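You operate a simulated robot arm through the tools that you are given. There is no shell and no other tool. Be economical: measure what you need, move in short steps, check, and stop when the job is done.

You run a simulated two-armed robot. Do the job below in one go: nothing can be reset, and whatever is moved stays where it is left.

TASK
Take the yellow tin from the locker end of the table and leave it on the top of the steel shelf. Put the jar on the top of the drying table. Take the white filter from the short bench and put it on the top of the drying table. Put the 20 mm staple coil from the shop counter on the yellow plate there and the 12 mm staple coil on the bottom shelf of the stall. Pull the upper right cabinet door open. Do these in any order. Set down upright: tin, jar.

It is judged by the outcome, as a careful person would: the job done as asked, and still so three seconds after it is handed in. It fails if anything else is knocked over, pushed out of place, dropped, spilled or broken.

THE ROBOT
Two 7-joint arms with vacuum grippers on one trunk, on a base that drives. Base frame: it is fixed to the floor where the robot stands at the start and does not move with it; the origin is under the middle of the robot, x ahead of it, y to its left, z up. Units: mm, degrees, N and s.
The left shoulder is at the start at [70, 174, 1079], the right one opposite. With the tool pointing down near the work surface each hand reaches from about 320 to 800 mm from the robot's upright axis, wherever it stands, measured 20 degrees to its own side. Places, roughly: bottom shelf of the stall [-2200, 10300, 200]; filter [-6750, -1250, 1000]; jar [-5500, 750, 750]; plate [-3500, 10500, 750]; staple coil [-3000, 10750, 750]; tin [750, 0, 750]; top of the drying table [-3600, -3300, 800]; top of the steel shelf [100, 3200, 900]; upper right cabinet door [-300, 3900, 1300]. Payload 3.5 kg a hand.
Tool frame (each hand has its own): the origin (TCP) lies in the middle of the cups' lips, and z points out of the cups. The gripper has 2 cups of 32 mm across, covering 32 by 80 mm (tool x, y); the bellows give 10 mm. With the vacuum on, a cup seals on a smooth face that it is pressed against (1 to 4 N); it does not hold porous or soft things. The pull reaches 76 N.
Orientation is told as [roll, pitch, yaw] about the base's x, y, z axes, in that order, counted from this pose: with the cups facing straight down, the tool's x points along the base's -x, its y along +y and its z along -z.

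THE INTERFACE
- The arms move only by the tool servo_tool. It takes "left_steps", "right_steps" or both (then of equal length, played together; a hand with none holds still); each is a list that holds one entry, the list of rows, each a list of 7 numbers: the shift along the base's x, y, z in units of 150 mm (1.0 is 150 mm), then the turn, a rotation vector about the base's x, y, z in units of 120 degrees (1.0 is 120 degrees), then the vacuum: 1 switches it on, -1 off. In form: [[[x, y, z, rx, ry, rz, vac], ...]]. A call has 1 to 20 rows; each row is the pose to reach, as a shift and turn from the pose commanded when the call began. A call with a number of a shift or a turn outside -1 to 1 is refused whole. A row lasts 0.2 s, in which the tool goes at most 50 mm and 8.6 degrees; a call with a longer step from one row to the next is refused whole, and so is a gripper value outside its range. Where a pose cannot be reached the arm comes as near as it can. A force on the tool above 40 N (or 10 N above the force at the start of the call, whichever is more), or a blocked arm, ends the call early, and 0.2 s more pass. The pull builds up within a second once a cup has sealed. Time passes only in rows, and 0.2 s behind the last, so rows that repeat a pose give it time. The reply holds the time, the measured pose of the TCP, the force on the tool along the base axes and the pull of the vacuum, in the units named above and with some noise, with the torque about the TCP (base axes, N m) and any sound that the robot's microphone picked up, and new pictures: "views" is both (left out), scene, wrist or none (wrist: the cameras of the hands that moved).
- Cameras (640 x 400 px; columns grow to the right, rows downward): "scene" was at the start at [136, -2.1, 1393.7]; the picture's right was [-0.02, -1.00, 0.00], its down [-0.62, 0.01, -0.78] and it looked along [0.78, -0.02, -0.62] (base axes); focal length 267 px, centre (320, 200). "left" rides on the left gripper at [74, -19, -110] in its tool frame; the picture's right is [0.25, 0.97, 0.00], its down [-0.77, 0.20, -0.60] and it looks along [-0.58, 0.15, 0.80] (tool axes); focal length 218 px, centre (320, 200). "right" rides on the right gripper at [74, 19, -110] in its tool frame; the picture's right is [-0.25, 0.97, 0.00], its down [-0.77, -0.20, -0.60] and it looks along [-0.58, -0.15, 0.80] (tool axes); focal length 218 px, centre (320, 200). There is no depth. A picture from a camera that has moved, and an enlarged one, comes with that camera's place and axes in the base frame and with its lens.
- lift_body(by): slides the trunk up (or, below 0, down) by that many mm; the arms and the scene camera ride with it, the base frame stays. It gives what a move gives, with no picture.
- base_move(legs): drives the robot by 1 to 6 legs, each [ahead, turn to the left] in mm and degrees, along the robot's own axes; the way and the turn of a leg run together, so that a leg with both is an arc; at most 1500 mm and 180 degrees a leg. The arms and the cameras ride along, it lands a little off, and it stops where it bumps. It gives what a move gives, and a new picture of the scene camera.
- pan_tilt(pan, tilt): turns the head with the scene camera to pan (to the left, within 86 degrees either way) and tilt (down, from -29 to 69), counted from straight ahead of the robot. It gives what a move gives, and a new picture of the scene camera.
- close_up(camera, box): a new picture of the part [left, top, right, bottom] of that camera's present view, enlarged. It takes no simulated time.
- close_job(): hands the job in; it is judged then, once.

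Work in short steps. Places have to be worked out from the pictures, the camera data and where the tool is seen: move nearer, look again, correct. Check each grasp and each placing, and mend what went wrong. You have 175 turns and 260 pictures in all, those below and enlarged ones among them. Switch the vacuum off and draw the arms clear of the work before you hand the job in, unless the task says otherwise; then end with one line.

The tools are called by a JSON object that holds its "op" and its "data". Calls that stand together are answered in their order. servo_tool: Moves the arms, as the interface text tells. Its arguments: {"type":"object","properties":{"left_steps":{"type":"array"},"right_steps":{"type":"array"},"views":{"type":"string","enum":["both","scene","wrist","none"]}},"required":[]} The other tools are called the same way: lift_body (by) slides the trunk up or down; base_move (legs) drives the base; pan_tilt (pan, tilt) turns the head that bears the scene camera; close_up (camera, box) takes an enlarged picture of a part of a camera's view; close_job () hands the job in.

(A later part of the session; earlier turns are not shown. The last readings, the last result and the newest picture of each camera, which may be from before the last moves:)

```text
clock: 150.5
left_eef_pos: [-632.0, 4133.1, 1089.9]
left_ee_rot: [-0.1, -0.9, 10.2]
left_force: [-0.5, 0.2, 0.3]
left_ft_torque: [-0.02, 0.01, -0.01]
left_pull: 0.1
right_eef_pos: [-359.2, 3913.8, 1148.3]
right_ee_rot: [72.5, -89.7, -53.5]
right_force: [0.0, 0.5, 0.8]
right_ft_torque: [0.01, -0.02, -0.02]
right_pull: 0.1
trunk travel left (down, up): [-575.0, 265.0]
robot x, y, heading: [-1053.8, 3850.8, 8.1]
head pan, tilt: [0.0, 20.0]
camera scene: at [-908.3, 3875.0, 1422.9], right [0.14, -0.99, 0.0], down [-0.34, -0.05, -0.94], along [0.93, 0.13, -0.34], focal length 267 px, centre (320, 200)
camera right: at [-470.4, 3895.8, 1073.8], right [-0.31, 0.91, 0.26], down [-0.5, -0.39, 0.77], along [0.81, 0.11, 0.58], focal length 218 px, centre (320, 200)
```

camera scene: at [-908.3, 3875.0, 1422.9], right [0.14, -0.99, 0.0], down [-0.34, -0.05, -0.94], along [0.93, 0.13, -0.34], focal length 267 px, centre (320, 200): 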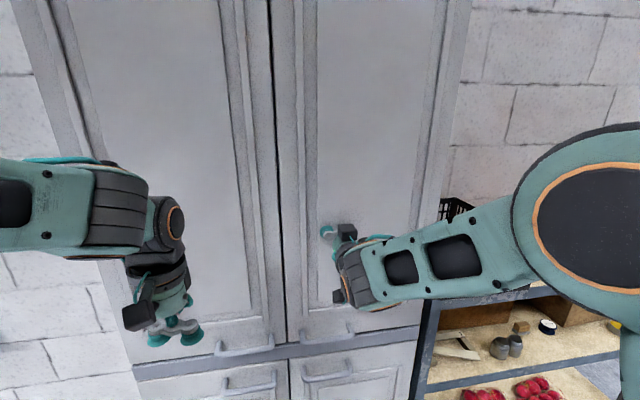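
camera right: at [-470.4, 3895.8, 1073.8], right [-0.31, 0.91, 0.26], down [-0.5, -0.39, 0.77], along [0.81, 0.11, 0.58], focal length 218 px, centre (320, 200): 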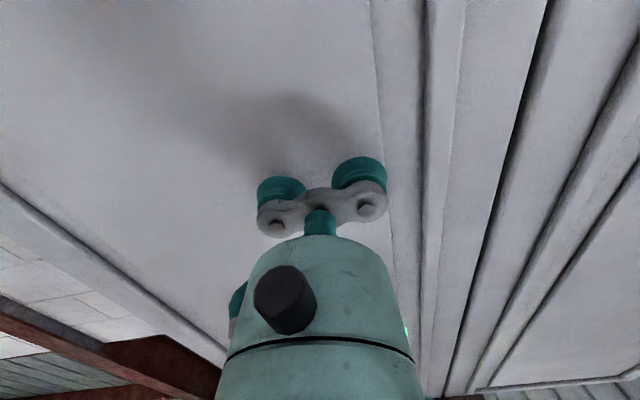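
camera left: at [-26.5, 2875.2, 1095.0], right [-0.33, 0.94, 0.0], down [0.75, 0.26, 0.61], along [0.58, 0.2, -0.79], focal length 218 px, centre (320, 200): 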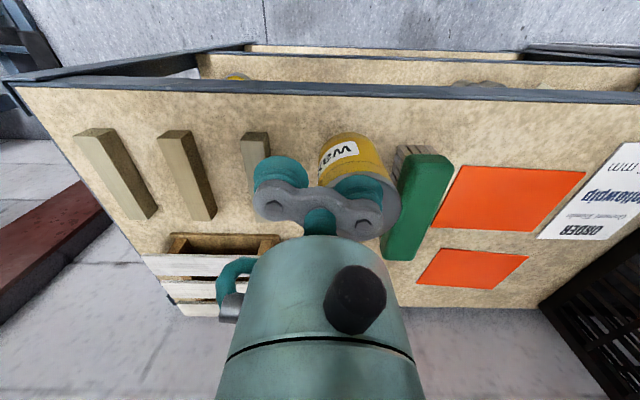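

The heading is about 19° and the left-hand cup is close to the panel's moulding. I'll shift 20 mm to the right and advance along the door normal with the vacuum on.

{"op": "servo_tool", "data": {"right_steps": [[[0.04, -0.127, 0, 0, 0, 0, 1], [0.104, -0.108, 0, 0, 0, 0, 1], [0.168, -0.088, 0, 0, 0, 0, 1], [0.193, -0.08, 0, 0, 0, 0, 1], [0.219, -0.073, 0, 0, 0, 0, 1], [0.245, -0.065, 0, 0, 0, 0, 1], [0.27, -0.057, 0, 0, 0, 0, 1], [0.296, -0.049, 0, 0, 0, 0, 1], [0.321, -0.042, 0, 0, 0, 0, 1], [0.347, -0.034, 0, 0, 0, 0, 1], [0.347, -0.034, 0, 0, 0, 0, 1]]], "views": "wrist"}}

```text
clock: 151.7
left_eef_pos: [-636.4, 4131.0, 1090.3]
left_ee_rot: [-0.1, -1.2, 10.2]
left_force: [0.5, -0.3, -0.6]
left_ft_torque: [0.0, 0.01, 0.0]
left_pull: 0.1
right_eef_pos: [-335.6, 3900.6, 1146.3]
right_ee_rot: [41.4, -89.5, -22.3]
right_force: [-20.0, -5.0, 2.1]
right_ft_torque: [0.02, -0.3, -0.15]
right_pull: 75.5
trunk travel left (down, up): [-575.0, 265.0]
robot x, y, heading: [-1054.8, 3853.5, 7.8]
head pan, tilt: [0.0, 20.0]
stopped in row 5 (right hand): the force on the tool passed its limit at 44 N (the readings are from after the stop); the commanded pose is now the measured one
camera right: at [-446.9, 3883.4, 1074.0], right [-0.31, 0.91, 0.26], down [-0.5, -0.39, 0.77], along [0.81, 0.11, 0.58], focal length 218 px, centre (320, 200)
```

right: 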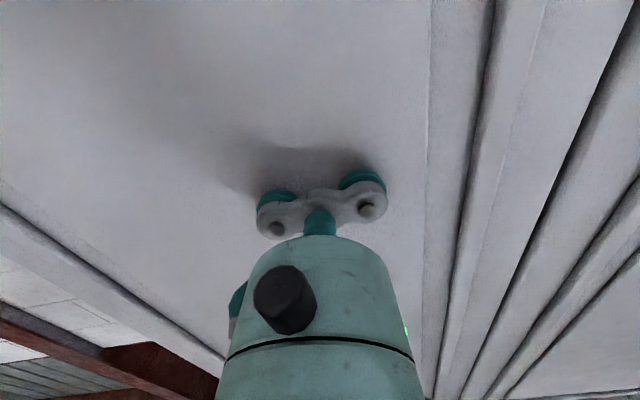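

Both cups sealed at 75 N. I'll swing along an arc about the hinge (around [-261, 3669], radius about 244), starting with 20°.

{"op": "servo_tool", "data": {"right_steps": [[[-0.067, -0.022, 0, 0, 0, 0.02, 1], [-0.133, -0.049, 0, 0, 0, 0.042, 1], [-0.2, -0.078, 0, 0, 0, 0.062, 1], [-0.261, -0.11, 0, 0, 0, 0.083, 1], [-0.32, -0.144, 0, 0, 0, 0.104, 1], [-0.383, -0.182, 0, 0, 0, 0.125, 1], [-0.442, -0.222, 0, 0, 0, 0.146, 1], [-0.499, -0.265, 0, 0, 0, 0.167, 1], [-0.499, -0.265, 0, 0, 0, 0.167, 1]]], "views": "both"}}

```text
clock: 153.7
left_eef_pos: [-635.8, 4131.7, 1091.6]
left_ee_rot: [-0.2, -1.1, 10.2]
left_force: [0.0, 0.5, -0.1]
left_ft_torque: [0.03, -0.01, 0.02]
left_pull: 0.1
right_eef_pos: [-407.0, 3862.3, 1147.0]
right_ee_rot: [34.2, -89.5, 4.7]
right_force: [-2.1, 2.2, 26.3]
right_ft_torque: [-0.05, 0.08, -0.05]
right_pull: 75.2
trunk travel left (down, up): [-575.0, 265.0]
robot x, y, heading: [-1050.2, 3855.0, 8.1]
head pan, tilt: [0.0, 20.0]
camera scene: at [-912.8, 3873.7, 1423.5], right [0.14, -0.99, 0.0], down [-0.34, -0.05, -0.94], along [0.93, 0.13, -0.34], focal length 267 px, centre (320, 200)
camera right: at [-506.7, 3806.8, 1074.0], right [-0.61, 0.75, 0.26], down [-0.34, -0.54, 0.77], along [0.72, 0.38, 0.58], focal length 218 px, centre (320, 200)
```

scene: 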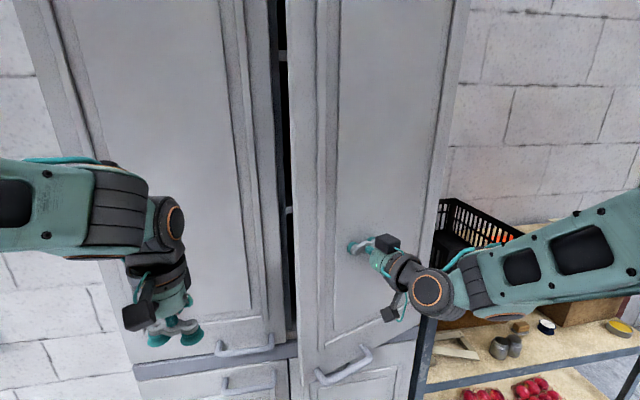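
right: 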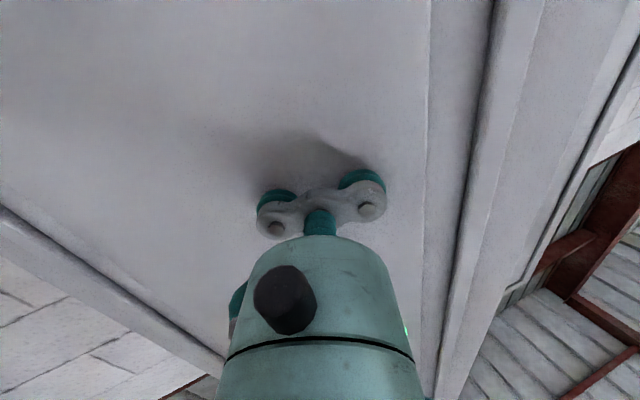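

The door is opening. I'll continue the arc another 40°, raising 3 mm to relieve the vertical strain.

{"op": "servo_tool", "data": {"right_steps": [[[-0.054, -0.045, 0.02, 0, 0, 0.021, 1], [-0.108, -0.092, 0.02, 0, 0, 0.042, 1], [-0.158, -0.142, 0.02, 0, 0, 0.062, 1], [-0.207, -0.193, 0.02, 0, 0, 0.083, 1], [-0.254, -0.247, 0.02, 0, 0, 0.104, 1], [-0.298, -0.303, 0.02, 0, 0, 0.125, 1], [-0.34, -0.36, 0.02, 0, 0, 0.146, 1], [-0.379, -0.419, 0.02, 0, 0, 0.167, 1], [-0.415, -0.48, 0.02, 0, 0, 0.188, 1], [-0.449, -0.542, 0.02, 0, 0, 0.208, 1], [-0.48, -0.606, 0.02, 0, 0, 0.229, 1], [-0.507, -0.671, 0.02, 0, 0, 0.25, 1], [-0.533, -0.738, 0.02, 0, 0, 0.271, 1], [-0.555, -0.805, 0.02, 0, 0, 0.292, 1], [-0.574, -0.873, 0.02, 0, 0, 0.313, 1], [-0.591, -0.942, 0.02, 0, 0, 0.333, 1], [-0.591, -0.942, 0.02, 0, 0, 0.333, 1]]], "views": "scene"}}

```text
clock: 157.3
left_eef_pos: [-633.9, 4123.1, 1089.7]
left_ee_rot: [0.1, -0.8, 10.1]
left_force: [0.3, 0.3, -0.1]
left_ft_torque: [-0.01, 0.01, 0.01]
left_pull: 0.0
right_eef_pos: [-495.0, 3711.0, 1147.6]
right_ee_rot: [-4.4, -89.4, 82.9]
right_force: [9.0, -4.1, 9.9]
right_ft_torque: [0.65, 0.96, -0.41]
right_pull: 75.4
trunk travel left (down, up): [-575.0, 265.0]
robot x, y, heading: [-1050.1, 3852.0, 7.7]
head pan, tilt: [0.0, 20.0]
camera scene: at [-897.1, 3792.5, 1427.8], right [0.14, -0.99, -0.06], down [-0.35, 0.01, -0.94], along [0.93, 0.15, -0.34], focal length 267 px, centre (320, 200)
```

scene: 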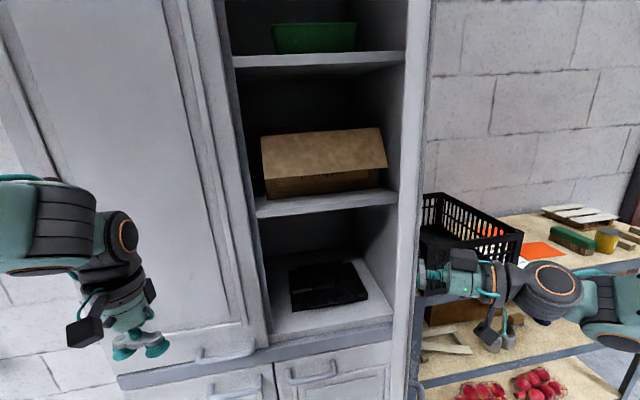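

The door is swung open by about 65°. I'll release the vacuum, back off along the tool axis and check.

{"op": "servo_tool", "data": {"right_steps": [[[0, 0, 0, 0, 0, 0, 1], [0, 0, 0, 0, 0, 0, -1], [0, 0, 0, 0, 0, 0, -1], [0, 0, 0, 0, 0, 0, -1], [0, 0, 0, 0, 0, 0, -1], [-0.02, -0.07, 0, 0, 0, 0, -1], [-0.06, -0.25, 0, 0, 0, 0, -1], [-0.12, -0.5, 0, 0, 0, 0, -1], [-0.2, -0.7, 0, 0, 0, 0, -1], [-0.3, -0.7, 0, 0, 0, 0, -1]]], "views": "scene"}}

```text
clock: 157.7
left_eef_pos: [-647.2, 4188.2, 1062.8]
left_ee_rot: [-3.6, -0.1, 10.4]
left_force: [1.0, -2.9, 0.0]
left_ft_torque: [0.18, 0.14, 0.01]
left_pull: 0.0
right_eef_pos: [-500.5, 3779.8, 1149.0]
right_ee_rot: [-22.8, -85.9, 100.8]
right_force: [26.7, -25.9, 15.7]
right_ft_torque: [0.44, -0.52, -3.58]
right_pull: 75.9
trunk travel left (down, up): [-575.0, 265.0]
robot x, y, heading: [-1047.4, 3853.0, 7.4]
head pan, tilt: [0.0, 20.0]
stopped in row 1 (left hand): the arm was blocked; the commanded pose is now the measured one
camera scene: at [-892.8, 3799.3, 1427.0], right [0.14, -0.99, -0.05], down [-0.35, 0.0, -0.94], along [0.93, 0.15, -0.34], focal length 267 px, centre (320, 200)
```

scene: 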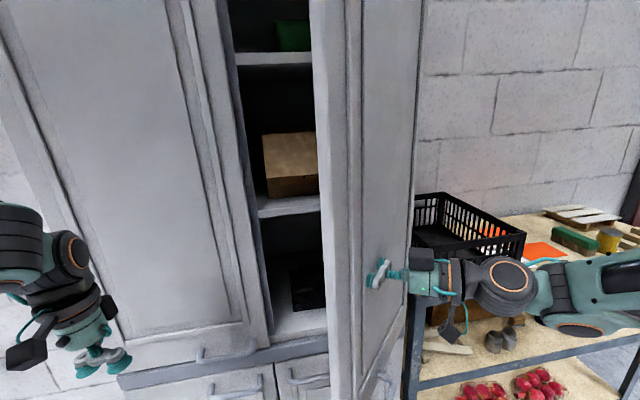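

The robot is swaying with the door. I'll release the vacuum right away and hold still.

{"op": "servo_tool", "data": {"right_steps": [[[0, 0, 0, 0, 0, 0, -1], [0, 0, 0, 0, 0, 0, -1], [0, 0, 0, 0, 0, 0, -1], [0, 0, 0, 0, 0, 0, -1], [0, 0, 0, 0, 0, 0, -1]]], "views": "scene"}}

```text
clock: 158.0
left_eef_pos: [-662.3, 4269.6, 1031.4]
left_ee_rot: [-8.9, -0.5, 10.4]
left_force: [5.4, -8.4, -2.0]
left_ft_torque: [0.58, 0.41, -0.04]
left_pull: 0.1
right_eef_pos: [-527.4, 3877.3, 1145.4]
right_ee_rot: [-18.1, -80.7, 97.7]
right_force: [-1.9, -1.9, -1.0]
right_ft_torque: [0.09, 0.0, -0.11]
right_pull: 0.0
trunk travel left (down, up): [-575.0, 265.0]
robot x, y, heading: [-1050.0, 3853.5, 8.1]
head pan, tilt: [0.0, 20.0]
stopped in row 1 (left hand): the arm was blocked; the commanded pose is now the measured one
camera scene: at [-911.1, 3878.6, 1422.7], right [0.14, -0.99, 0.0], down [-0.34, -0.05, -0.94], along [0.93, 0.13, -0.34], focal length 267 px, centre (320, 200)
```

scene: 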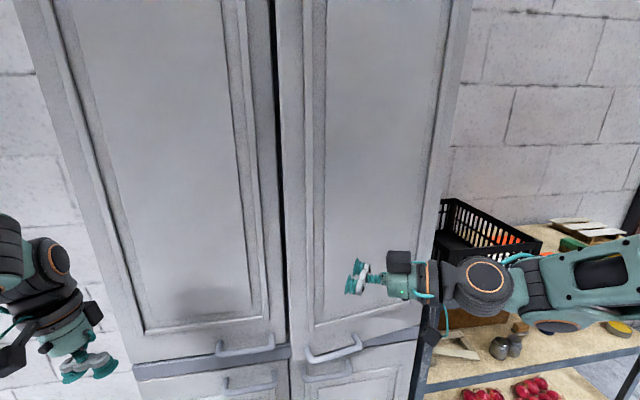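

Released, and the trunk is upright again, but the door swung nearly shut. I'll let everything settle and read the state.

{"op": "servo_tool", "data": {"right_steps": [[[0, 0, 0, 0, 0, 0, -1], [0, 0, 0, 0, 0, 0, -1], [0, 0, 0, 0, 0, 0, -1], [0, 0, 0, 0, 0, 0, -1], [0, 0, 0, 0, 0, 0, -1], [0, 0, 0, 0, 0, 0, -1]]], "views": "scene"}}

```text
clock: 159.4
left_eef_pos: [-652.7, 4221.7, 1048.9]
left_ee_rot: [-5.2, -0.3, 10.0]
left_force: [-0.2, 0.1, -0.5]
left_ft_torque: [-0.03, -0.02, 0.0]
left_pull: 0.0
right_eef_pos: [-515.6, 3820.4, 1144.3]
right_ee_rot: [-16.2, -83.8, 95.2]
right_force: [0.2, -0.2, -1.0]
right_ft_torque: [0.09, 0.01, 0.02]
right_pull: 0.0
trunk travel left (down, up): [-575.0, 265.0]
robot x, y, heading: [-1050.7, 3853.8, 8.0]
head pan, tilt: [0.0, 20.0]
camera scene: at [-908.0, 3876.2, 1422.7], right [0.14, -0.99, 0.0], down [-0.34, -0.05, -0.94], along [0.93, 0.13, -0.34], focal length 267 px, centre (320, 200)
```

scene: 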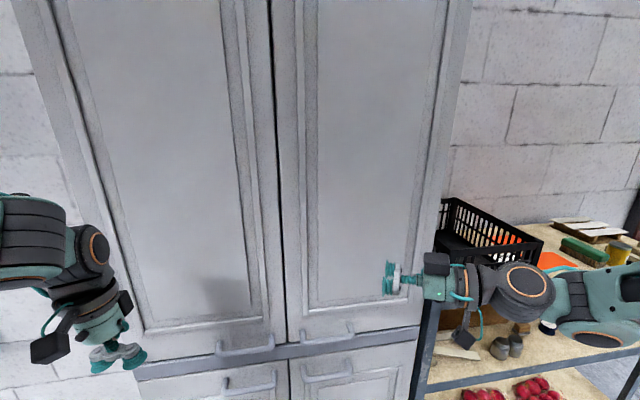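

The door fell shut. I'll level both hands, turn the right hand back to heading 18 and try again in smaller stages.

{"op": "servo_tool", "data": {"right_steps": [[[0, 0, 0, 0.024, -0.005, 0, -1], [0, 0, 0, 0.049, -0.01, 0, -1], [0, 0, 0, 0.049, -0.01, 0, -1]]], "left_steps": [[[0, 0, 0, 0.02, 0.004, 0, -1], [0, 0, 0.1, 0.043, 0.008, 0, -1], [0, 0, 0.2, 0.043, 0.008, 0, -1]]], "views": "none"}}

{"op": "servo_tool", "data": {"right_steps": [[[-0.1, 0, 0, 0, 0, -0.06, -1], [-0.2, 0, 0, 0, 0, -0.12, -1], [-0.2, 0.05, 0, 0, 0, -0.18, -1], [-0.1, 0.1, 0, 0, 0, -0.24, -1], [0.1, 0.2, 0, 0, 0, -0.3, -1], [0.3, 0.3, 0, 0, 0, -0.36, -1], [0.5, 0.4, 0, 0, 0, -0.42, -1], [0.7, 0.4, 0, 0, 0, -0.48, -1], [0.9, 0.45, 0, 0, 0, -0.508, -1], [0.9, 0.45, 0, 0, 0, -0.508, -1]]], "views": "both"}}

```text
clock: 160.2
left_eef_pos: [-654.1, 4225.0, 1078.0]
left_ee_rot: [-0.2, -0.3, 10.0]
left_force: [0.6, -1.1, -0.6]
left_ft_torque: [0.12, 0.06, -0.01]
left_pull: 0.1
right_eef_pos: [-514.5, 3823.5, 1146.0]
right_ee_rot: [-83.3, -88.0, 162.1]
right_force: [0.5, -1.0, -0.2]
right_ft_torque: [0.02, 0.0, 0.08]
right_pull: 0.1
trunk travel left (down, up): [-575.0, 265.0]
robot x, y, heading: [-1047.7, 3857.9, 7.8]
head pan, tilt: [0.0, 20.0]
```

```text
clock: 162.4
left_eef_pos: [-655.5, 4237.5, 1074.2]
left_ee_rot: [-0.8, -0.2, 10.2]
left_force: [0.2, 0.8, 0.9]
left_ft_torque: [0.0, -0.05, 0.03]
left_pull: 0.1
right_eef_pos: [-381.2, 3904.7, 1147.8]
right_ee_rot: [-69.6, -87.7, 87.6]
right_force: [0.7, 0.7, -0.5]
right_ft_torque: [-0.01, 0.0, 0.02]
right_pull: 0.1
trunk travel left (down, up): [-575.0, 265.0]
robot x, y, heading: [-1048.7, 3854.0, 8.0]
head pan, tilt: [0.0, 20.0]
camera scene: at [-908.4, 3873.9, 1423.0], right [0.14, -0.99, 0.0], down [-0.34, -0.05, -0.94], along [0.93, 0.13, -0.34], focal length 267 px, centre (320, 200)
camera right: at [-492.7, 3885.2, 1074.1], right [-0.3, 0.93, 0.22], down [-0.51, -0.35, 0.79], along [0.81, 0.13, 0.58], focal length 218 px, centre (320, 200)
```

scene: 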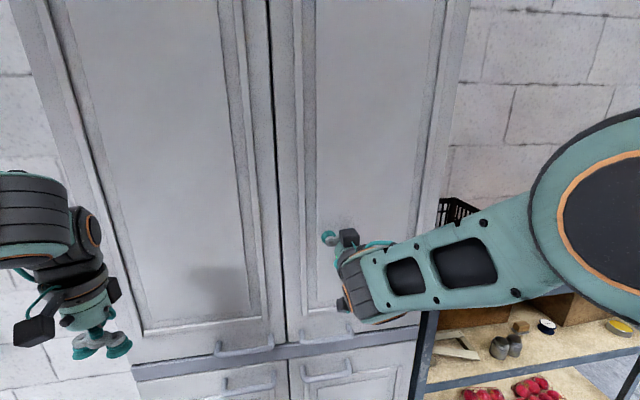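
right: 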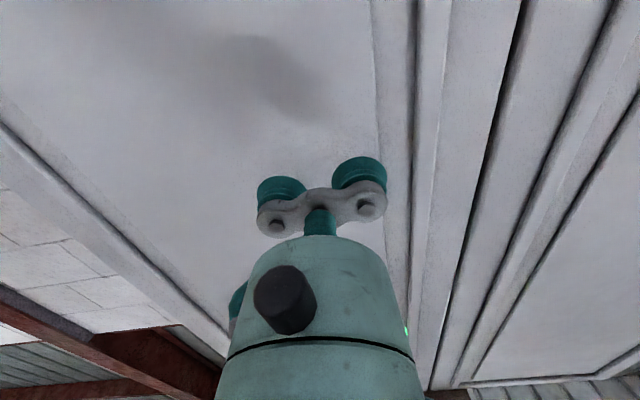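

Back in position, 42 mm from the panel. Advancing with the vacuum on.

{"op": "servo_tool", "data": {"right_steps": [[[0.07, -0.08, 0, 0, 0, 0, 1], [0.134, -0.061, 0, 0, 0, 0, 1], [0.198, -0.042, 0, 0, 0, 0, 1], [0.224, -0.034, 0, 0, 0, 0, 1], [0.243, -0.028, 0, 0, 0, 0, 1], [0.256, -0.024, 0, 0, 0, 0, 1], [0.269, -0.02, 0, 0, 0, 0, 1], [0.269, -0.02, 0, 0, 0, 0, 1]]], "views": "none"}}

```text
clock: 164.2
left_eef_pos: [-655.9, 4236.8, 1075.1]
left_ee_rot: [-0.8, -0.4, 10.2]
left_force: [-0.1, -0.4, -0.3]
left_ft_torque: [0.03, 0.0, 0.01]
left_pull: 0.0
right_eef_pos: [-341.3, 3903.7, 1146.8]
right_ee_rot: [-68.1, -87.6, 86.4]
right_force: [3.3, -1.3, -0.5]
right_ft_torque: [0.31, -0.5, 0.19]
right_pull: 75.4
trunk travel left (down, up): [-575.0, 265.0]
robot x, y, heading: [-1050.0, 3852.2, 7.7]
head pan, tilt: [0.0, 20.0]
```

Sealed again. A slower arc this time, up to 35°, with a hold at the end.

{"op": "servo_tool", "data": {"right_steps": [[[-0.068, -0.026, 0, 0, 0, 0.021, 1], [-0.135, -0.054, 0, 0, 0, 0.042, 1], [-0.201, -0.086, 0, 0, 0, 0.062, 1], [-0.265, -0.12, 0, 0, 0, 0.083, 1], [-0.327, -0.157, 0, 0, 0, 0.104, 1], [-0.388, -0.197, 0, 0, 0, 0.125, 1], [-0.447, -0.239, 0, 0, 0, 0.146, 1], [-0.505, -0.284, 0, 0, 0, 0.167, 1], [-0.56, -0.331, 0, 0, 0, 0.188, 1], [-0.613, -0.381, 0, 0, 0, 0.208, 1], [-0.664, -0.433, 0, 0, 0, 0.229, 1], [-0.713, -0.487, 0, 0, 0, 0.25, 1], [-0.759, -0.544, 0, 0, 0, 0.271, 1], [-0.803, -0.602, 0, 0, 0, 0.292, 1], [-0.803, -0.602, 0, 0, 0, 0.292, 1], [-0.803, -0.602, 0, 0, 0, 0.292, 1], [-0.803, -0.602, 0, 0, 0, 0.292, 1]]], "views": "scene"}}

```text
clock: 167.8
left_eef_pos: [-652.9, 4232.5, 1075.4]
left_ee_rot: [-0.6, -0.2, 10.2]
left_force: [0.0, -0.8, 0.0]
left_ft_torque: [0.0, 0.02, 0.01]
left_pull: 0.0
right_eef_pos: [-460.9, 3805.9, 1146.6]
right_ee_rot: [-70.5, -88.0, 123.7]
right_force: [12.1, -5.2, 0.3]
right_ft_torque: [0.51, 0.85, 0.37]
right_pull: 75.4
trunk travel left (down, up): [-575.0, 265.0]
robot x, y, heading: [-1051.6, 3854.1, 7.8]
head pan, tilt: [0.0, 20.0]
camera scene: at [-899.9, 3837.7, 1425.0], right [0.14, -0.99, -0.03], down [-0.34, -0.02, -0.94], along [0.93, 0.14, -0.34], focal length 267 px, centre (320, 200)
```

scene: 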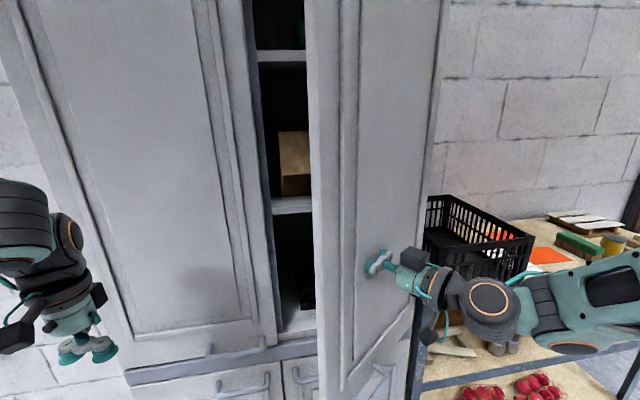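

At 35° the trunk leans about 1.7° from radial strain. I'll release here gently and see if the door stays open.

{"op": "servo_tool", "data": {"right_steps": [[[0.02, -0.01, 0, 0, 0, 0, 1], [0.04, -0.02, 0, 0, 0, 0, 1], [0.04, -0.02, 0, 0, 0, 0, -1], [0.04, -0.02, 0, 0, 0, 0, -1], [0.04, -0.02, 0, 0, 0, 0, -1], [0.04, -0.02, 0, 0, 0, 0, -1], [0.02, -0.06, 0, 0, 0, 0, -1], [-0.06, -0.18, 0, 0, 0, 0, -1], [-0.15, -0.3, 0, 0, 0, 0, -1], [-0.15, -0.3, 0, 0, 0, 0, -1], [-0.15, -0.3, 0, 0, 0, 0, -1]]], "views": "scene"}}

```text
clock: 170.2
left_eef_pos: [-655.7, 4237.2, 1074.7]
left_ee_rot: [-0.9, -0.2, 10.2]
left_force: [-0.5, 0.0, 0.2]
left_ft_torque: [0.02, 0.0, -0.01]
left_pull: 0.1
right_eef_pos: [-486.6, 3766.1, 1146.9]
right_ee_rot: [-67.9, -87.6, 121.1]
right_force: [0.1, 0.2, 0.5]
right_ft_torque: [-0.03, 0.0, -0.02]
right_pull: 0.1
trunk travel left (down, up): [-575.0, 265.0]
robot x, y, heading: [-1044.7, 3857.5, 7.8]
head pan, tilt: [0.0, 20.0]
camera scene: at [-907.9, 3874.9, 1422.9], right [0.14, -0.99, 0.0], down [-0.34, -0.05, -0.94], along [0.93, 0.13, -0.34], focal length 267 px, centre (320, 200)
```

scene: 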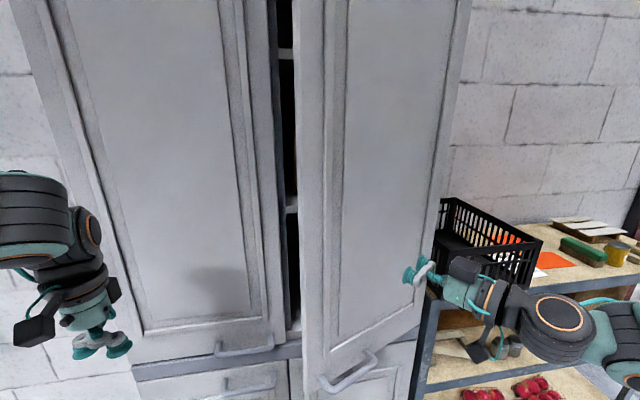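

The door stays at about 28°, so it has no spring. Next I'll fold the right hand away, then push the door further from inside with the left hand behind its edge (about [-537, 3947]).

{"op": "servo_tool", "data": {"right_steps": [[[-0.1, -0.1, 0, -0.055, 0.041, 0, -1], [-0.25, -0.2, 0, -0.11, 0.082, 0, -1], [-0.4, -0.35, 0, -0.165, 0.123, 0, -1], [-0.55, -0.5, 0, -0.22, 0.164, 0, -1], [-0.7, -0.65, 0, -0.275, 0.205, 0, -1], [-0.85, -0.8, 0, -0.33, 0.246, 0, -1], [-1, -0.95, 0, -0.385, 0.287, 0, -1], [-1, -1, 0, -0.44, 0.328, 0, -1], [-1, -1, 0, -0.495, 0.369, 0, -1], [-1, -1, 0, -0.55, 0.41, 0, -1], [-1, -1, 0, -0.6, 0.45, 0, -1]]], "views": "none"}}

{"op": "servo_tool", "data": {"right_steps": [[[0, -0.2, 0, 0, 0, -0.06, -1], [-0.1, -0.4, 0, 0, 0, -0.12, -1], [-0.2, -0.6, 0, 0, 0, -0.18, -1], [-0.2, -0.7, 0, 0, 0, -0.24, -1], [-0.2, -0.7, 0, 0, 0, -0.3, -1], [-0.2, -0.7, 0, 0, 0, -0.37, -1], [-0.2, -0.7, 0, 0, 0, -0.37, -1]]], "left_steps": [[[0.2, -0.1, 0, 0, 0, 0, -1], [0.4, -0.2, 0, 0, 0, 0, -1], [0.6, -0.3, 0, 0, 0, 0, -1], [0.8, -0.5, 0, 0, 0, 0, -1], [0.9, -0.7, 0, 0, 0, 0, -1], [1, -0.9, 0, 0, 0, 0, -1], [1, -1, 0, 0, 0, 0, -1]]], "views": "scene"}}

```text
clock: 172.6
left_eef_pos: [-654.3, 4237.4, 1074.7]
left_ee_rot: [-0.8, -0.1, 10.2]
left_force: [-0.7, -0.1, -0.4]
left_ft_torque: [0.0, -0.04, 0.03]
left_pull: 0.1
right_eef_pos: [-620.4, 3605.1, 1143.9]
right_ee_rot: [2.0, -0.4, 54.4]
right_force: [-0.4, 0.8, -0.9]
right_ft_torque: [-0.02, -0.02, 0.05]
right_pull: 0.1
right hand out of reach, approached as far as the arm can: row 10, 11
trunk travel left (down, up): [-575.0, 265.0]
robot x, y, heading: [-1054.1, 3854.0, 7.9]
head pan, tilt: [0.0, 20.0]
```

```text
clock: 174.2
left_eef_pos: [-503.3, 4086.2, 1077.6]
left_ee_rot: [-0.8, -0.3, 10.2]
left_force: [0.0, 1.0, -0.4]
left_ft_torque: [-0.02, -0.01, 0.03]
left_pull: 0.1
right_eef_pos: [-652.2, 3504.7, 1150.2]
right_ee_rot: [0.1, 0.9, 10.8]
right_force: [-0.5, -0.7, -0.1]
right_ft_torque: [0.01, 0.0, 0.01]
right_pull: 0.1
trunk travel left (down, up): [-575.0, 265.0]
robot x, y, heading: [-1051.6, 3856.3, 7.8]
head pan, tilt: [0.0, 20.0]
camera scene: at [-908.0, 3873.8, 1422.9], right [0.14, -0.99, 0.0], down [-0.34, -0.05, -0.94], along [0.93, 0.13, -0.34], focal length 267 px, centre (320, 200)
```

scene: 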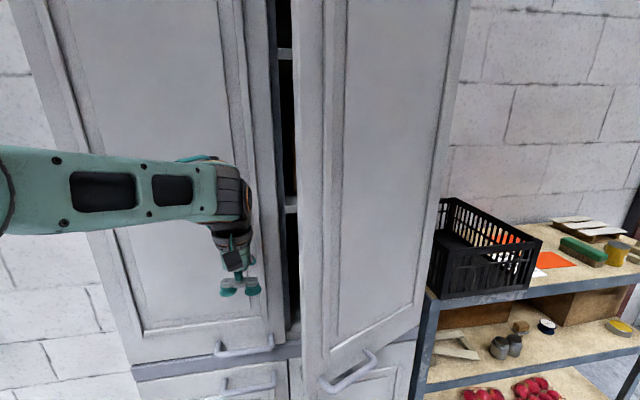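

The gap is too narrow for a push from inside, so I'll take the right hand back onto the panel for a second pull. First pitch it level and move the left hand clear.

{"op": "servo_tool", "data": {"right_steps": [[[0, 0.05, 0, 0.013, -0.067, 0, -1], [0, 0.1, 0, 0.025, -0.134, 0, -1], [0, 0.2, 0, 0.038, -0.201, 0, -1], [0.05, 0.3, 0, 0.051, -0.268, 0, -1], [0.1, 0.4, 0, 0.064, -0.335, 0, -1], [0.15, 0.5, 0, 0.076, -0.402, 0, -1], [0.2, 0.6, 0, 0.089, -0.469, 0, -1], [0.25, 0.7, 0, 0.102, -0.536, 0, -1], [0.3, 0.8, 0, 0.115, -0.603, 0, -1], [0.35, 0.9, 0, 0.127, -0.67, 0, -1], [0.4, 1, 0, 0.14, -0.737, 0, -1]]], "left_steps": [[[-0.1, 0.15, 0, 0, 0, 0, -1], [-0.2, 0.3, 0, 0, 0, 0, -1], [-0.4, 0.5, 0, 0, 0, 0, -1], [-0.6, 0.7, 0, 0, 0, 0, -1], [-0.8, 0.9, 0, 0, 0, 0, -1], [-1, 0.9, 0, 0, 0, 0, -1], [-1, 0.9, 0, 0, 0, 0, -1], [-1, 0.9, 0, 0, 0, 0, -1], [-1, 0.9, 0, 0, 0, 0, -1], [-1, 0.9, 0, 0, 0, 0, -1], [-1, 0.9, 0, 0, 0, 0, -1]]], "views": "none"}}

{"op": "servo_tool", "data": {"right_steps": [[[0.1, 0.2, 0, 0, 0, 0.04, -1], [0.3, 0.4, 0, 0, 0, 0.08, -1], [0.5, 0.6, 0, 0, 0, 0.12, -1], [0.7, 0.8, 0, 0, 0, 0.16, -1], [0.9, 1, 0, 0, 0, 0.2, -1], [0.9, 1, 0, 0, 0, 0.227, -1], [0.9, 1, 0, 0, 0, 0.227, -1]]], "views": "both"}}

```text
clock: 176.6
left_eef_pos: [-656.7, 4226.1, 1075.1]
left_ee_rot: [-1.2, -0.3, 10.1]
left_force: [-1.1, 0.5, -1.0]
left_ft_torque: [-0.04, 0.0, 0.0]
left_pull: 0.1
right_eef_pos: [-508.1, 3660.9, 1193.2]
right_ee_rot: [-37.6, -89.2, 48.3]
right_force: [-1.0, 0.6, 0.4]
right_ft_torque: [-0.01, 0.02, -0.07]
right_pull: 0.0
right hand out of reach, approached as far as the arm can: row 3, 4, 5, 6, 7, 8, 9, 10, 11
trunk travel left (down, up): [-575.0, 265.0]
robot x, y, heading: [-1047.5, 3854.3, 8.0]
head pan, tilt: [0.0, 20.0]
```

```text
clock: 178.2
left_eef_pos: [-655.1, 4222.5, 1075.7]
left_ee_rot: [-1.0, -0.3, 10.2]
left_force: [-0.1, 0.2, 0.2]
left_ft_torque: [-0.03, -0.02, -0.01]
left_pull: 0.1
right_eef_pos: [-371.6, 3806.5, 1191.7]
right_ee_rot: [-10.8, -89.1, 48.9]
right_force: [0.1, 0.3, 0.1]
right_ft_torque: [-0.02, 0.0, -0.04]
right_pull: 0.0
trunk travel left (down, up): [-575.0, 265.0]
robot x, y, heading: [-1049.3, 3854.2, 8.0]
head pan, tilt: [0.0, 20.0]
camera scene: at [-907.5, 3875.1, 1422.8], right [0.14, -0.99, 0.0], down [-0.34, -0.05, -0.94], along [0.93, 0.13, -0.34], focal length 267 px, centre (320, 200)
camera right: at [-471.9, 3752.3, 1118.8], right [-0.59, 0.76, 0.25], down [-0.34, -0.52, 0.78], along [0.73, 0.38, 0.57], focal length 218 px, centre (320, 200)
```

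scene: 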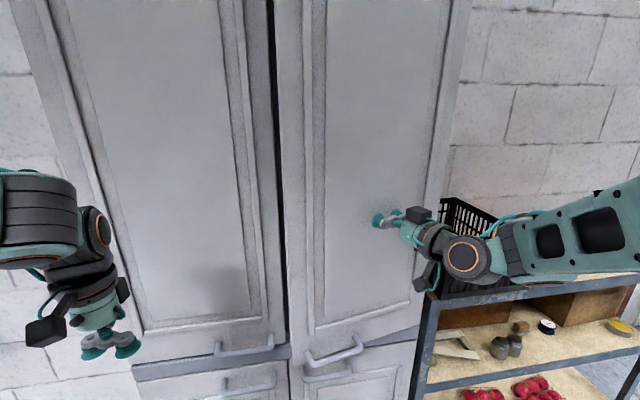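
right: 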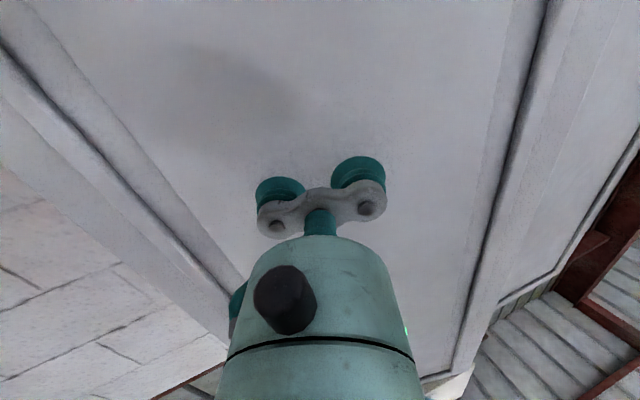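

The hand came in further right than planned and the door is now at about 15°. I'll move left along the panel to a radius of about 260, align, and press on with the vacuum.

{"op": "servo_tool", "data": {"right_steps": [[[-0.2, 0.05, 0, 0, 0, -0.025, -1], [-0.37, 0.25, 0, 0, 0, -0.05, -1], [-0.37, 0.41, 0, 0, 0, -0.05, -1], [-0.37, 0.41, 0, 0, 0, -0.05, -1], [-0.28, 0.46, 0, 0, 0, -0.05, 1], [-0.23, 0.495, 0, 0, 0, -0.05, 1], [-0.2, 0.515, 0, 0, 0, -0.05, 1], [-0.185, 0.525, 0, 0, 0, -0.05, 1], [-0.17, 0.535, 0, 0, 0, -0.05, 1], [-0.155, 0.545, 0, 0, 0, -0.05, 1], [-0.14, 0.555, 0, 0, 0, -0.05, 1], [-0.125, 0.565, 0, 0, 0, -0.05, 1], [-0.11, 0.575, 0, 0, 0, -0.05, 1], [-0.11, 0.575, 0, 0, 0, -0.05, 1]]], "views": "both"}}

```text
clock: 181.2
left_eef_pos: [-654.7, 4222.3, 1075.5]
left_ee_rot: [-0.8, -0.3, 10.2]
left_force: [0.0, -1.1, 0.3]
left_ft_torque: [-0.02, -0.03, -0.02]
left_pull: 0.1
right_eef_pos: [-387.2, 3891.2, 1191.0]
right_ee_rot: [-10.0, -89.1, 42.0]
right_force: [-1.0, -0.1, 0.0]
right_ft_torque: [-0.02, -0.01, -0.02]
right_pull: 0.0
trunk travel left (down, up): [-575.0, 265.0]
robot x, y, heading: [-1049.4, 3856.7, 7.9]
head pan, tilt: [0.0, 20.0]
camera scene: at [-907.6, 3874.2, 1422.8], right [0.14, -0.99, 0.0], down [-0.34, -0.05, -0.94], along [0.93, 0.13, -0.34], focal length 267 px, centre (320, 200)
camera right: at [-492.4, 3848.0, 1119.7], right [-0.51, 0.82, 0.25], down [-0.4, -0.48, 0.78], along [0.76, 0.3, 0.57], focal length 218 px, centre (320, 200)
```

scene: 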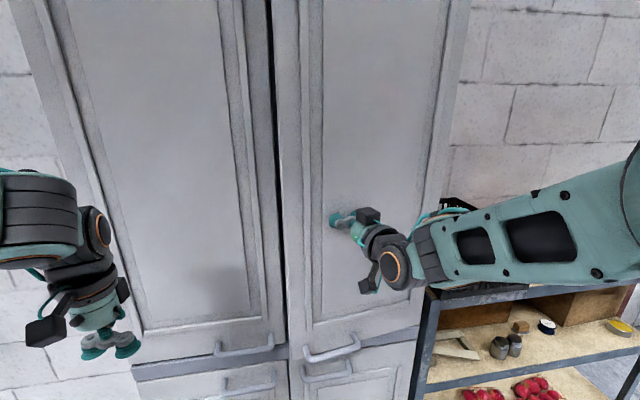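
right: 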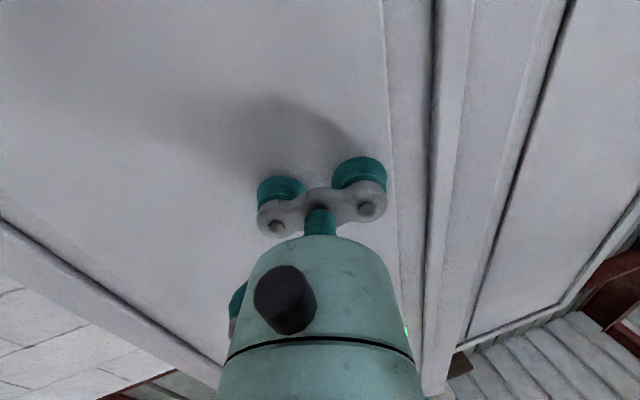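

Not in contact yet. Continuing forward along heading 28 with a slight shift to the right.

{"op": "servo_tool", "data": {"right_steps": [[[0.06, -0.03, 0, 0, 0, -0.03, 1], [0.09, -0.015, 0, 0, 0, -0.03, 1], [0.114, -0.003, 0, 0, 0, -0.03, 1], [0.138, 0.01, 0, 0, 0, -0.03, 1], [0.162, 0.022, 0, 0, 0, -0.03, 1], [0.185, 0.035, 0, 0, 0, -0.03, 1], [0.209, 0.047, 0, 0, 0, -0.03, 1], [0.233, 0.06, 0, 0, 0, -0.03, 1], [0.256, 0.072, 0, 0, 0, -0.03, 1], [0.28, 0.085, 0, 0, 0, -0.03, 1], [0.28, 0.085, 0, 0, 0, -0.03, 1]]], "views": "scene"}}

```text
clock: 183.6
left_eef_pos: [-654.9, 4224.2, 1074.2]
left_ee_rot: [-0.9, -0.2, 10.1]
left_force: [-0.4, -0.4, 0.5]
left_ft_torque: [0.0, 0.01, 0.0]
left_pull: 0.1
right_eef_pos: [-345.4, 3905.2, 1191.3]
right_ee_rot: [-13.0, -89.0, 41.5]
right_force: [-4.0, 8.5, -10.7]
right_ft_torque: [0.91, 0.32, -0.65]
right_pull: 75.1
trunk travel left (down, up): [-575.0, 265.0]
robot x, y, heading: [-1050.8, 3855.6, 8.0]
head pan, tilt: [0.0, 20.0]
camera scene: at [-907.2, 3876.1, 1422.8], right [0.14, -0.99, 0.0], down [-0.34, -0.05, -0.94], along [0.93, 0.13, -0.34], focal length 267 px, centre (320, 200)
```

scene: 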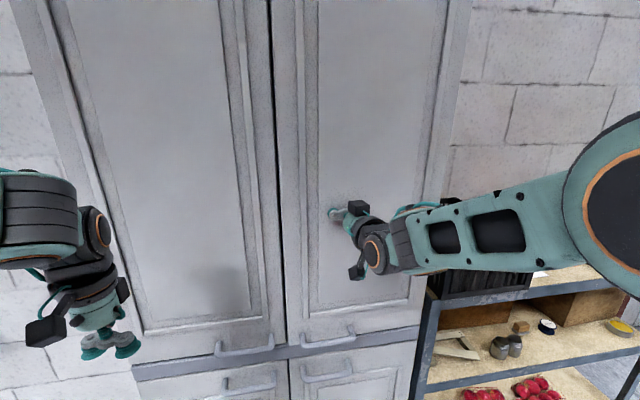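

Sealed with the door nearly shut. I'll pull a new arc to about 47°, letting the radius shrink slightly to avoid strain.

{"op": "servo_tool", "data": {"right_steps": [[[-0.066, -0.032, 0, 0, 0, 0, 1], [-0.133, -0.066, 0, 0, 0, 0, 1], [-0.196, -0.102, 0, 0, 0, 0.004, 1], [-0.259, -0.139, 0, 0, 0, 0.015, 1], [-0.319, -0.18, 0, 0, 0, 0.03, 1], [-0.379, -0.221, 0, 0, 0, 0.05, 1], [-0.435, -0.266, 0, 0, 0, 0.071, 1], [-0.491, -0.312, 0, 0, 0, 0.092, 1], [-0.542, -0.363, 0, 0, 0, 0.112, 1], [-0.593, -0.415, 0, 0, 0, 0.133, 1], [-0.64, -0.47, 0, 0, 0, 0.154, 1], [-0.685, -0.526, 0, 0, 0, 0.175, 1], [-0.727, -0.585, 0, 0, 0, 0.196, 1], [-0.767, -0.644, 0, 0, 0, 0.217, 1], [-0.803, -0.706, 0, 0, 0, 0.237, 1], [-0.837, -0.768, 0, 0, 0, 0.258, 1], [-0.868, -0.832, 0, 0, 0, 0.28, 1], [-0.897, -0.897, 0, 0, 0, 0.3, 1], [-0.925, -0.965, 0, 0, 0, 0.322, 1], [-0.925, -0.965, 0, 0, 0, 0.322, 1]]], "views": "scene"}}

```text
clock: 187.8
left_eef_pos: [-656.3, 4213.4, 1082.2]
left_ee_rot: [-0.3, -0.5, 10.3]
left_force: [-0.1, 0.6, -0.2]
left_ft_torque: [-0.01, 0.01, -0.03]
left_pull: 0.1
right_eef_pos: [-488.0, 3746.6, 1193.1]
right_ee_rot: [-3.8, -89.6, 71.0]
right_force: [-20.5, 9.5, -18.7]
right_ft_torque: [0.06, 0.34, 0.27]
right_pull: 75.2
trunk travel left (down, up): [-575.0, 265.0]
robot x, y, heading: [-1048.0, 3853.9, 7.9]
head pan, tilt: [0.0, 20.0]
camera scene: at [-906.4, 3840.7, 1425.7], right [0.14, -0.99, -0.02], down [-0.34, -0.02, -0.94], along [0.93, 0.14, -0.34], focal length 267 px, centre (320, 200)
```

scene: 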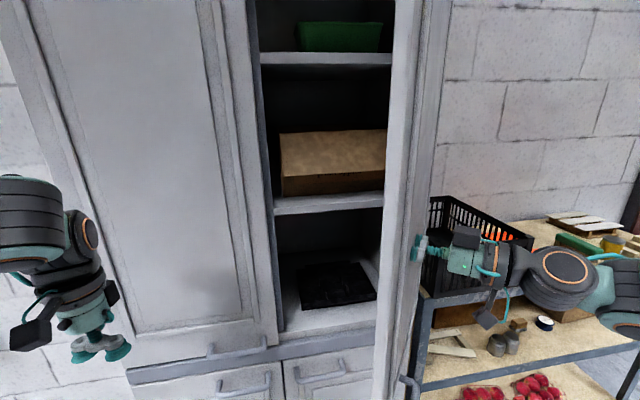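

The door is about 50° open. I'll continue another 20°, then release within the same call and back off.

{"op": "servo_tool", "data": {"right_steps": [[[-0.036, -0.07, 0, 0, 0, 0.021, 1], [-0.071, -0.139, 0, 0, 0, 0.042, 1], [-0.095, -0.207, 0, 0, 0, 0.063, 1], [-0.119, -0.275, 0, 0, 0, 0.083, 1], [-0.134, -0.346, 0, 0, 0, 0.104, 1], [-0.149, -0.417, 0, 0, 0, 0.125, 1], [-0.155, -0.49, 0, 0, 0, 0.146, 1], [-0.16, -0.562, 0, 0, 0, 0.167, 1], [-0.16, -0.562, 0, 0, 0, 0.167, -1], [-0.16, -0.562, 0, 0, 0, 0.167, -1], [-0.16, -0.562, 0, 0, 0, 0.167, -1], [-0.16, -0.562, 0, 0, 0, 0.167, -1], [-0.17, -0.62, 0, 0, 0, 0.167, -1], [-0.18, -0.75, 0, 0, 0, 0.167, -1], [-0.2, -0.9, 0, 0, 0, 0.167, -1], [-0.2, -1, 0, 0, 0, 0.167, -1]]], "views": "scene"}}

```text
clock: 188.9
left_eef_pos: [-668.7, 4278.2, 1044.1]
left_ee_rot: [-3.8, 0.6, 11.0]
left_force: [-0.6, 0.3, -0.4]
left_ft_torque: [-0.08, -0.01, 0.01]
left_pull: 0.1
right_eef_pos: [-510.4, 3776.8, 1188.7]
right_ee_rot: [-21.9, -85.6, 99.1]
right_force: [27.6, -6.7, 10.7]
right_ft_torque: [0.5, -0.17, -1.14]
right_pull: 75.7
trunk travel left (down, up): [-575.0, 265.0]
robot x, y, heading: [-1047.7, 3853.4, 8.2]
head pan, tilt: [0.0, 20.0]
stopped in row 5 (left hand): the arm was blocked; the commanded pose is now the measured one
camera scene: at [-891.0, 3797.2, 1426.5], right [0.14, -0.99, -0.06], down [-0.35, 0.0, -0.94], along [0.93, 0.15, -0.34], focal length 267 px, centre (320, 200)
```

scene: 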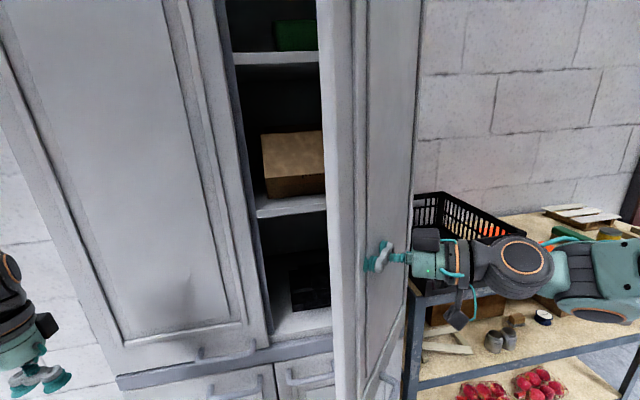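

The left arm was flagged as blocked because the trunk rocks. I'll hold everything with the vacuum on for a second and read the settled state.

{"op": "servo_tool", "data": {"right_steps": [[[0, 0, 0, 0, 0, 0, 1], [0, 0, 0, 0, 0, 0, 1], [0, 0, 0, 0, 0, 0, 1], [0, 0, 0, 0, 0, 0, 1]]], "views": "scene"}}

```text
clock: 189.2
left_eef_pos: [-684.1, 4346.1, 1010.5]
left_ee_rot: [-7.6, 0.2, 10.7]
left_force: [0.8, -2.3, -0.6]
left_ft_torque: [0.26, 0.11, 0.01]
left_pull: 0.3
right_eef_pos: [-529.0, 3853.4, 1186.2]
right_ee_rot: [-22.3, -81.6, 99.6]
right_force: [-1.2, -2.0, 0.4]
right_ft_torque: [0.04, -0.01, -0.03]
right_pull: 0.0
trunk travel left (down, up): [-575.0, 265.0]
robot x, y, heading: [-1049.2, 3852.8, 7.8]
head pan, tilt: [0.0, 20.0]
stopped in row 1 (left hand): the arm was blocked; the commanded pose is now the measured one
camera scene: at [-903.8, 3842.8, 1424.1], right [0.14, -0.99, -0.02], down [-0.34, -0.02, -0.94], along [0.93, 0.14, -0.34], focal length 267 px, centre (320, 200)
```

scene: 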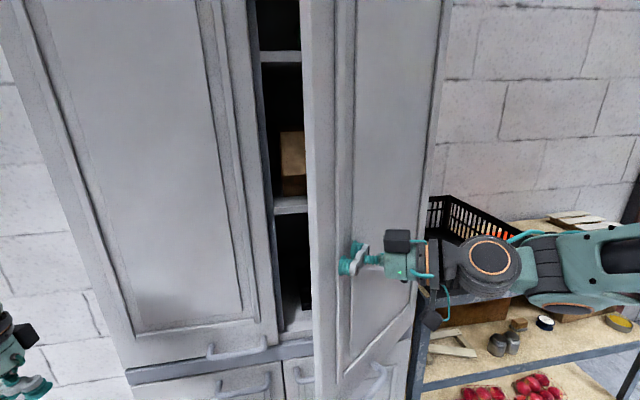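

The seal broke. I'll wait and see where the door stops.

{"op": "servo_tool", "data": {"right_steps": [[[0, -0.1, 0, 0, 0, 0, -1], [0, -0.2, 0, 0, 0, 0, -1], [0, -0.2, 0, 0, 0, 0, -1], [0, -0.2, 0, 0, 0, 0, -1], [0, -0.2, 0, 0, 0, 0, -1]]], "views": "scene"}}

```text
clock: 190.6
left_eef_pos: [-676.1, 4313.0, 1025.8]
left_ee_rot: [-5.6, 0.3, 10.3]
left_force: [-0.6, -0.5, 0.3]
left_ft_torque: [0.02, -0.04, -0.01]
left_pull: 0.1
right_eef_pos: [-517.3, 3785.7, 1186.6]
right_ee_rot: [-22.1, -83.6, 99.1]
right_force: [1.8, -0.6, -0.9]
right_ft_torque: [0.01, -0.03, 0.07]
right_pull: 0.1
trunk travel left (down, up): [-575.0, 265.0]
robot x, y, heading: [-1047.3, 3858.1, 8.2]
head pan, tilt: [0.0, 20.0]
stopped in row 5 (right hand): the arm was blocked; the commanded pose is now the measured one
camera scene: at [-906.7, 3872.9, 1422.6], right [0.14, -0.99, 0.0], down [-0.34, -0.05, -0.94], along [0.93, 0.13, -0.34], focal length 267 px, centre (320, 200)
```

scene: 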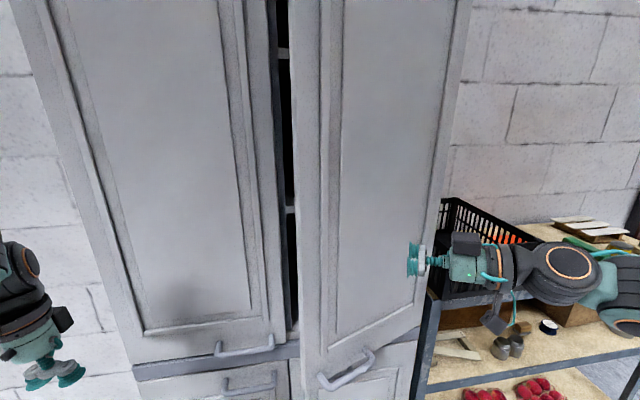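

The door stands at about 21° again. Pulling by suction makes the trunk sway, so I'll fold the right arm away and use the left hand as a horizontal finger behind the door edge.

{"op": "servo_tool", "data": {"right_steps": [[[-0.1, -0.1, 0, -0.062, 0.014, 0, -1], [-0.25, -0.2, 0, -0.124, 0.029, 0, -1], [-0.4, -0.35, 0, -0.186, 0.043, 0, -1], [-0.55, -0.5, 0, -0.248, 0.057, 0, -1], [-0.7, -0.65, 0, -0.31, 0.071, 0, -1], [-0.85, -0.8, 0, -0.372, 0.086, 0, -1], [-1, -0.95, 0, -0.434, 0.1, 0, -1], [-1, -1, 0, -0.496, 0.115, 0, -1], [-1, -1, 0, -0.558, 0.129, 0, -1], [-1, -1, 0, -0.62, 0.143, 0, -1], [-1, -1, 0, -0.68, 0.157, 0, -1]]], "left_steps": [[[0, 0, 0.1, -0.03, 0, 0, -1], [0, 0, 0.2, -0.09, -0.015, 0, -1], [0, -0.1, 0.3, -0.157, -0.028, 0, -1], [0, -0.2, 0.4, -0.224, -0.04, 0, -1], [0, -0.3, 0.4, -0.291, -0.052, 0, -1], [0, -0.4, 0.4, -0.358, -0.064, 0, -1], [0, -0.5, 0.4, -0.425, -0.075, 0, -1], [0, -0.6, 0.4, -0.492, -0.087, 0, -1], [0, -0.7, 0.4, -0.559, -0.099, 0, -1], [0, -0.85, 0.4, -0.626, -0.11, 0, -1], [0, -1, 0.4, -0.69, -0.122, 0, -1]]], "views": "scene"}}

```text
clock: 193.0
left_eef_pos: [-676.9, 4173.2, 1083.0]
left_ee_rot: [-90.4, 0.6, 9.8]
left_force: [0.6, -1.3, -0.2]
left_ft_torque: [0.0, 0.01, -0.02]
left_pull: 0.1
right_eef_pos: [-628.1, 3617.6, 1193.9]
right_ee_rot: [1.3, -1.7, 78.9]
right_force: [0.5, -0.3, 0.0]
right_ft_torque: [-0.03, 0.01, 0.01]
right_pull: 0.2
right hand out of reach, approached as far as the arm can: row 4, 5, 6, 7, 8, 9, 10, 11
trunk travel left (down, up): [-575.0, 265.0]
robot x, y, heading: [-1049.0, 3853.4, 8.0]
head pan, tilt: [0.0, 20.0]
camera scene: at [-906.3, 3875.7, 1422.8], right [0.14, -0.99, 0.0], down [-0.34, -0.05, -0.94], along [0.93, 0.13, -0.34], focal length 267 px, centre (320, 200)
```

scene: 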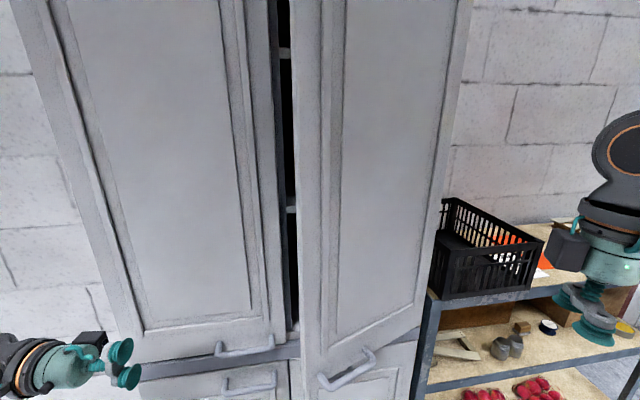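

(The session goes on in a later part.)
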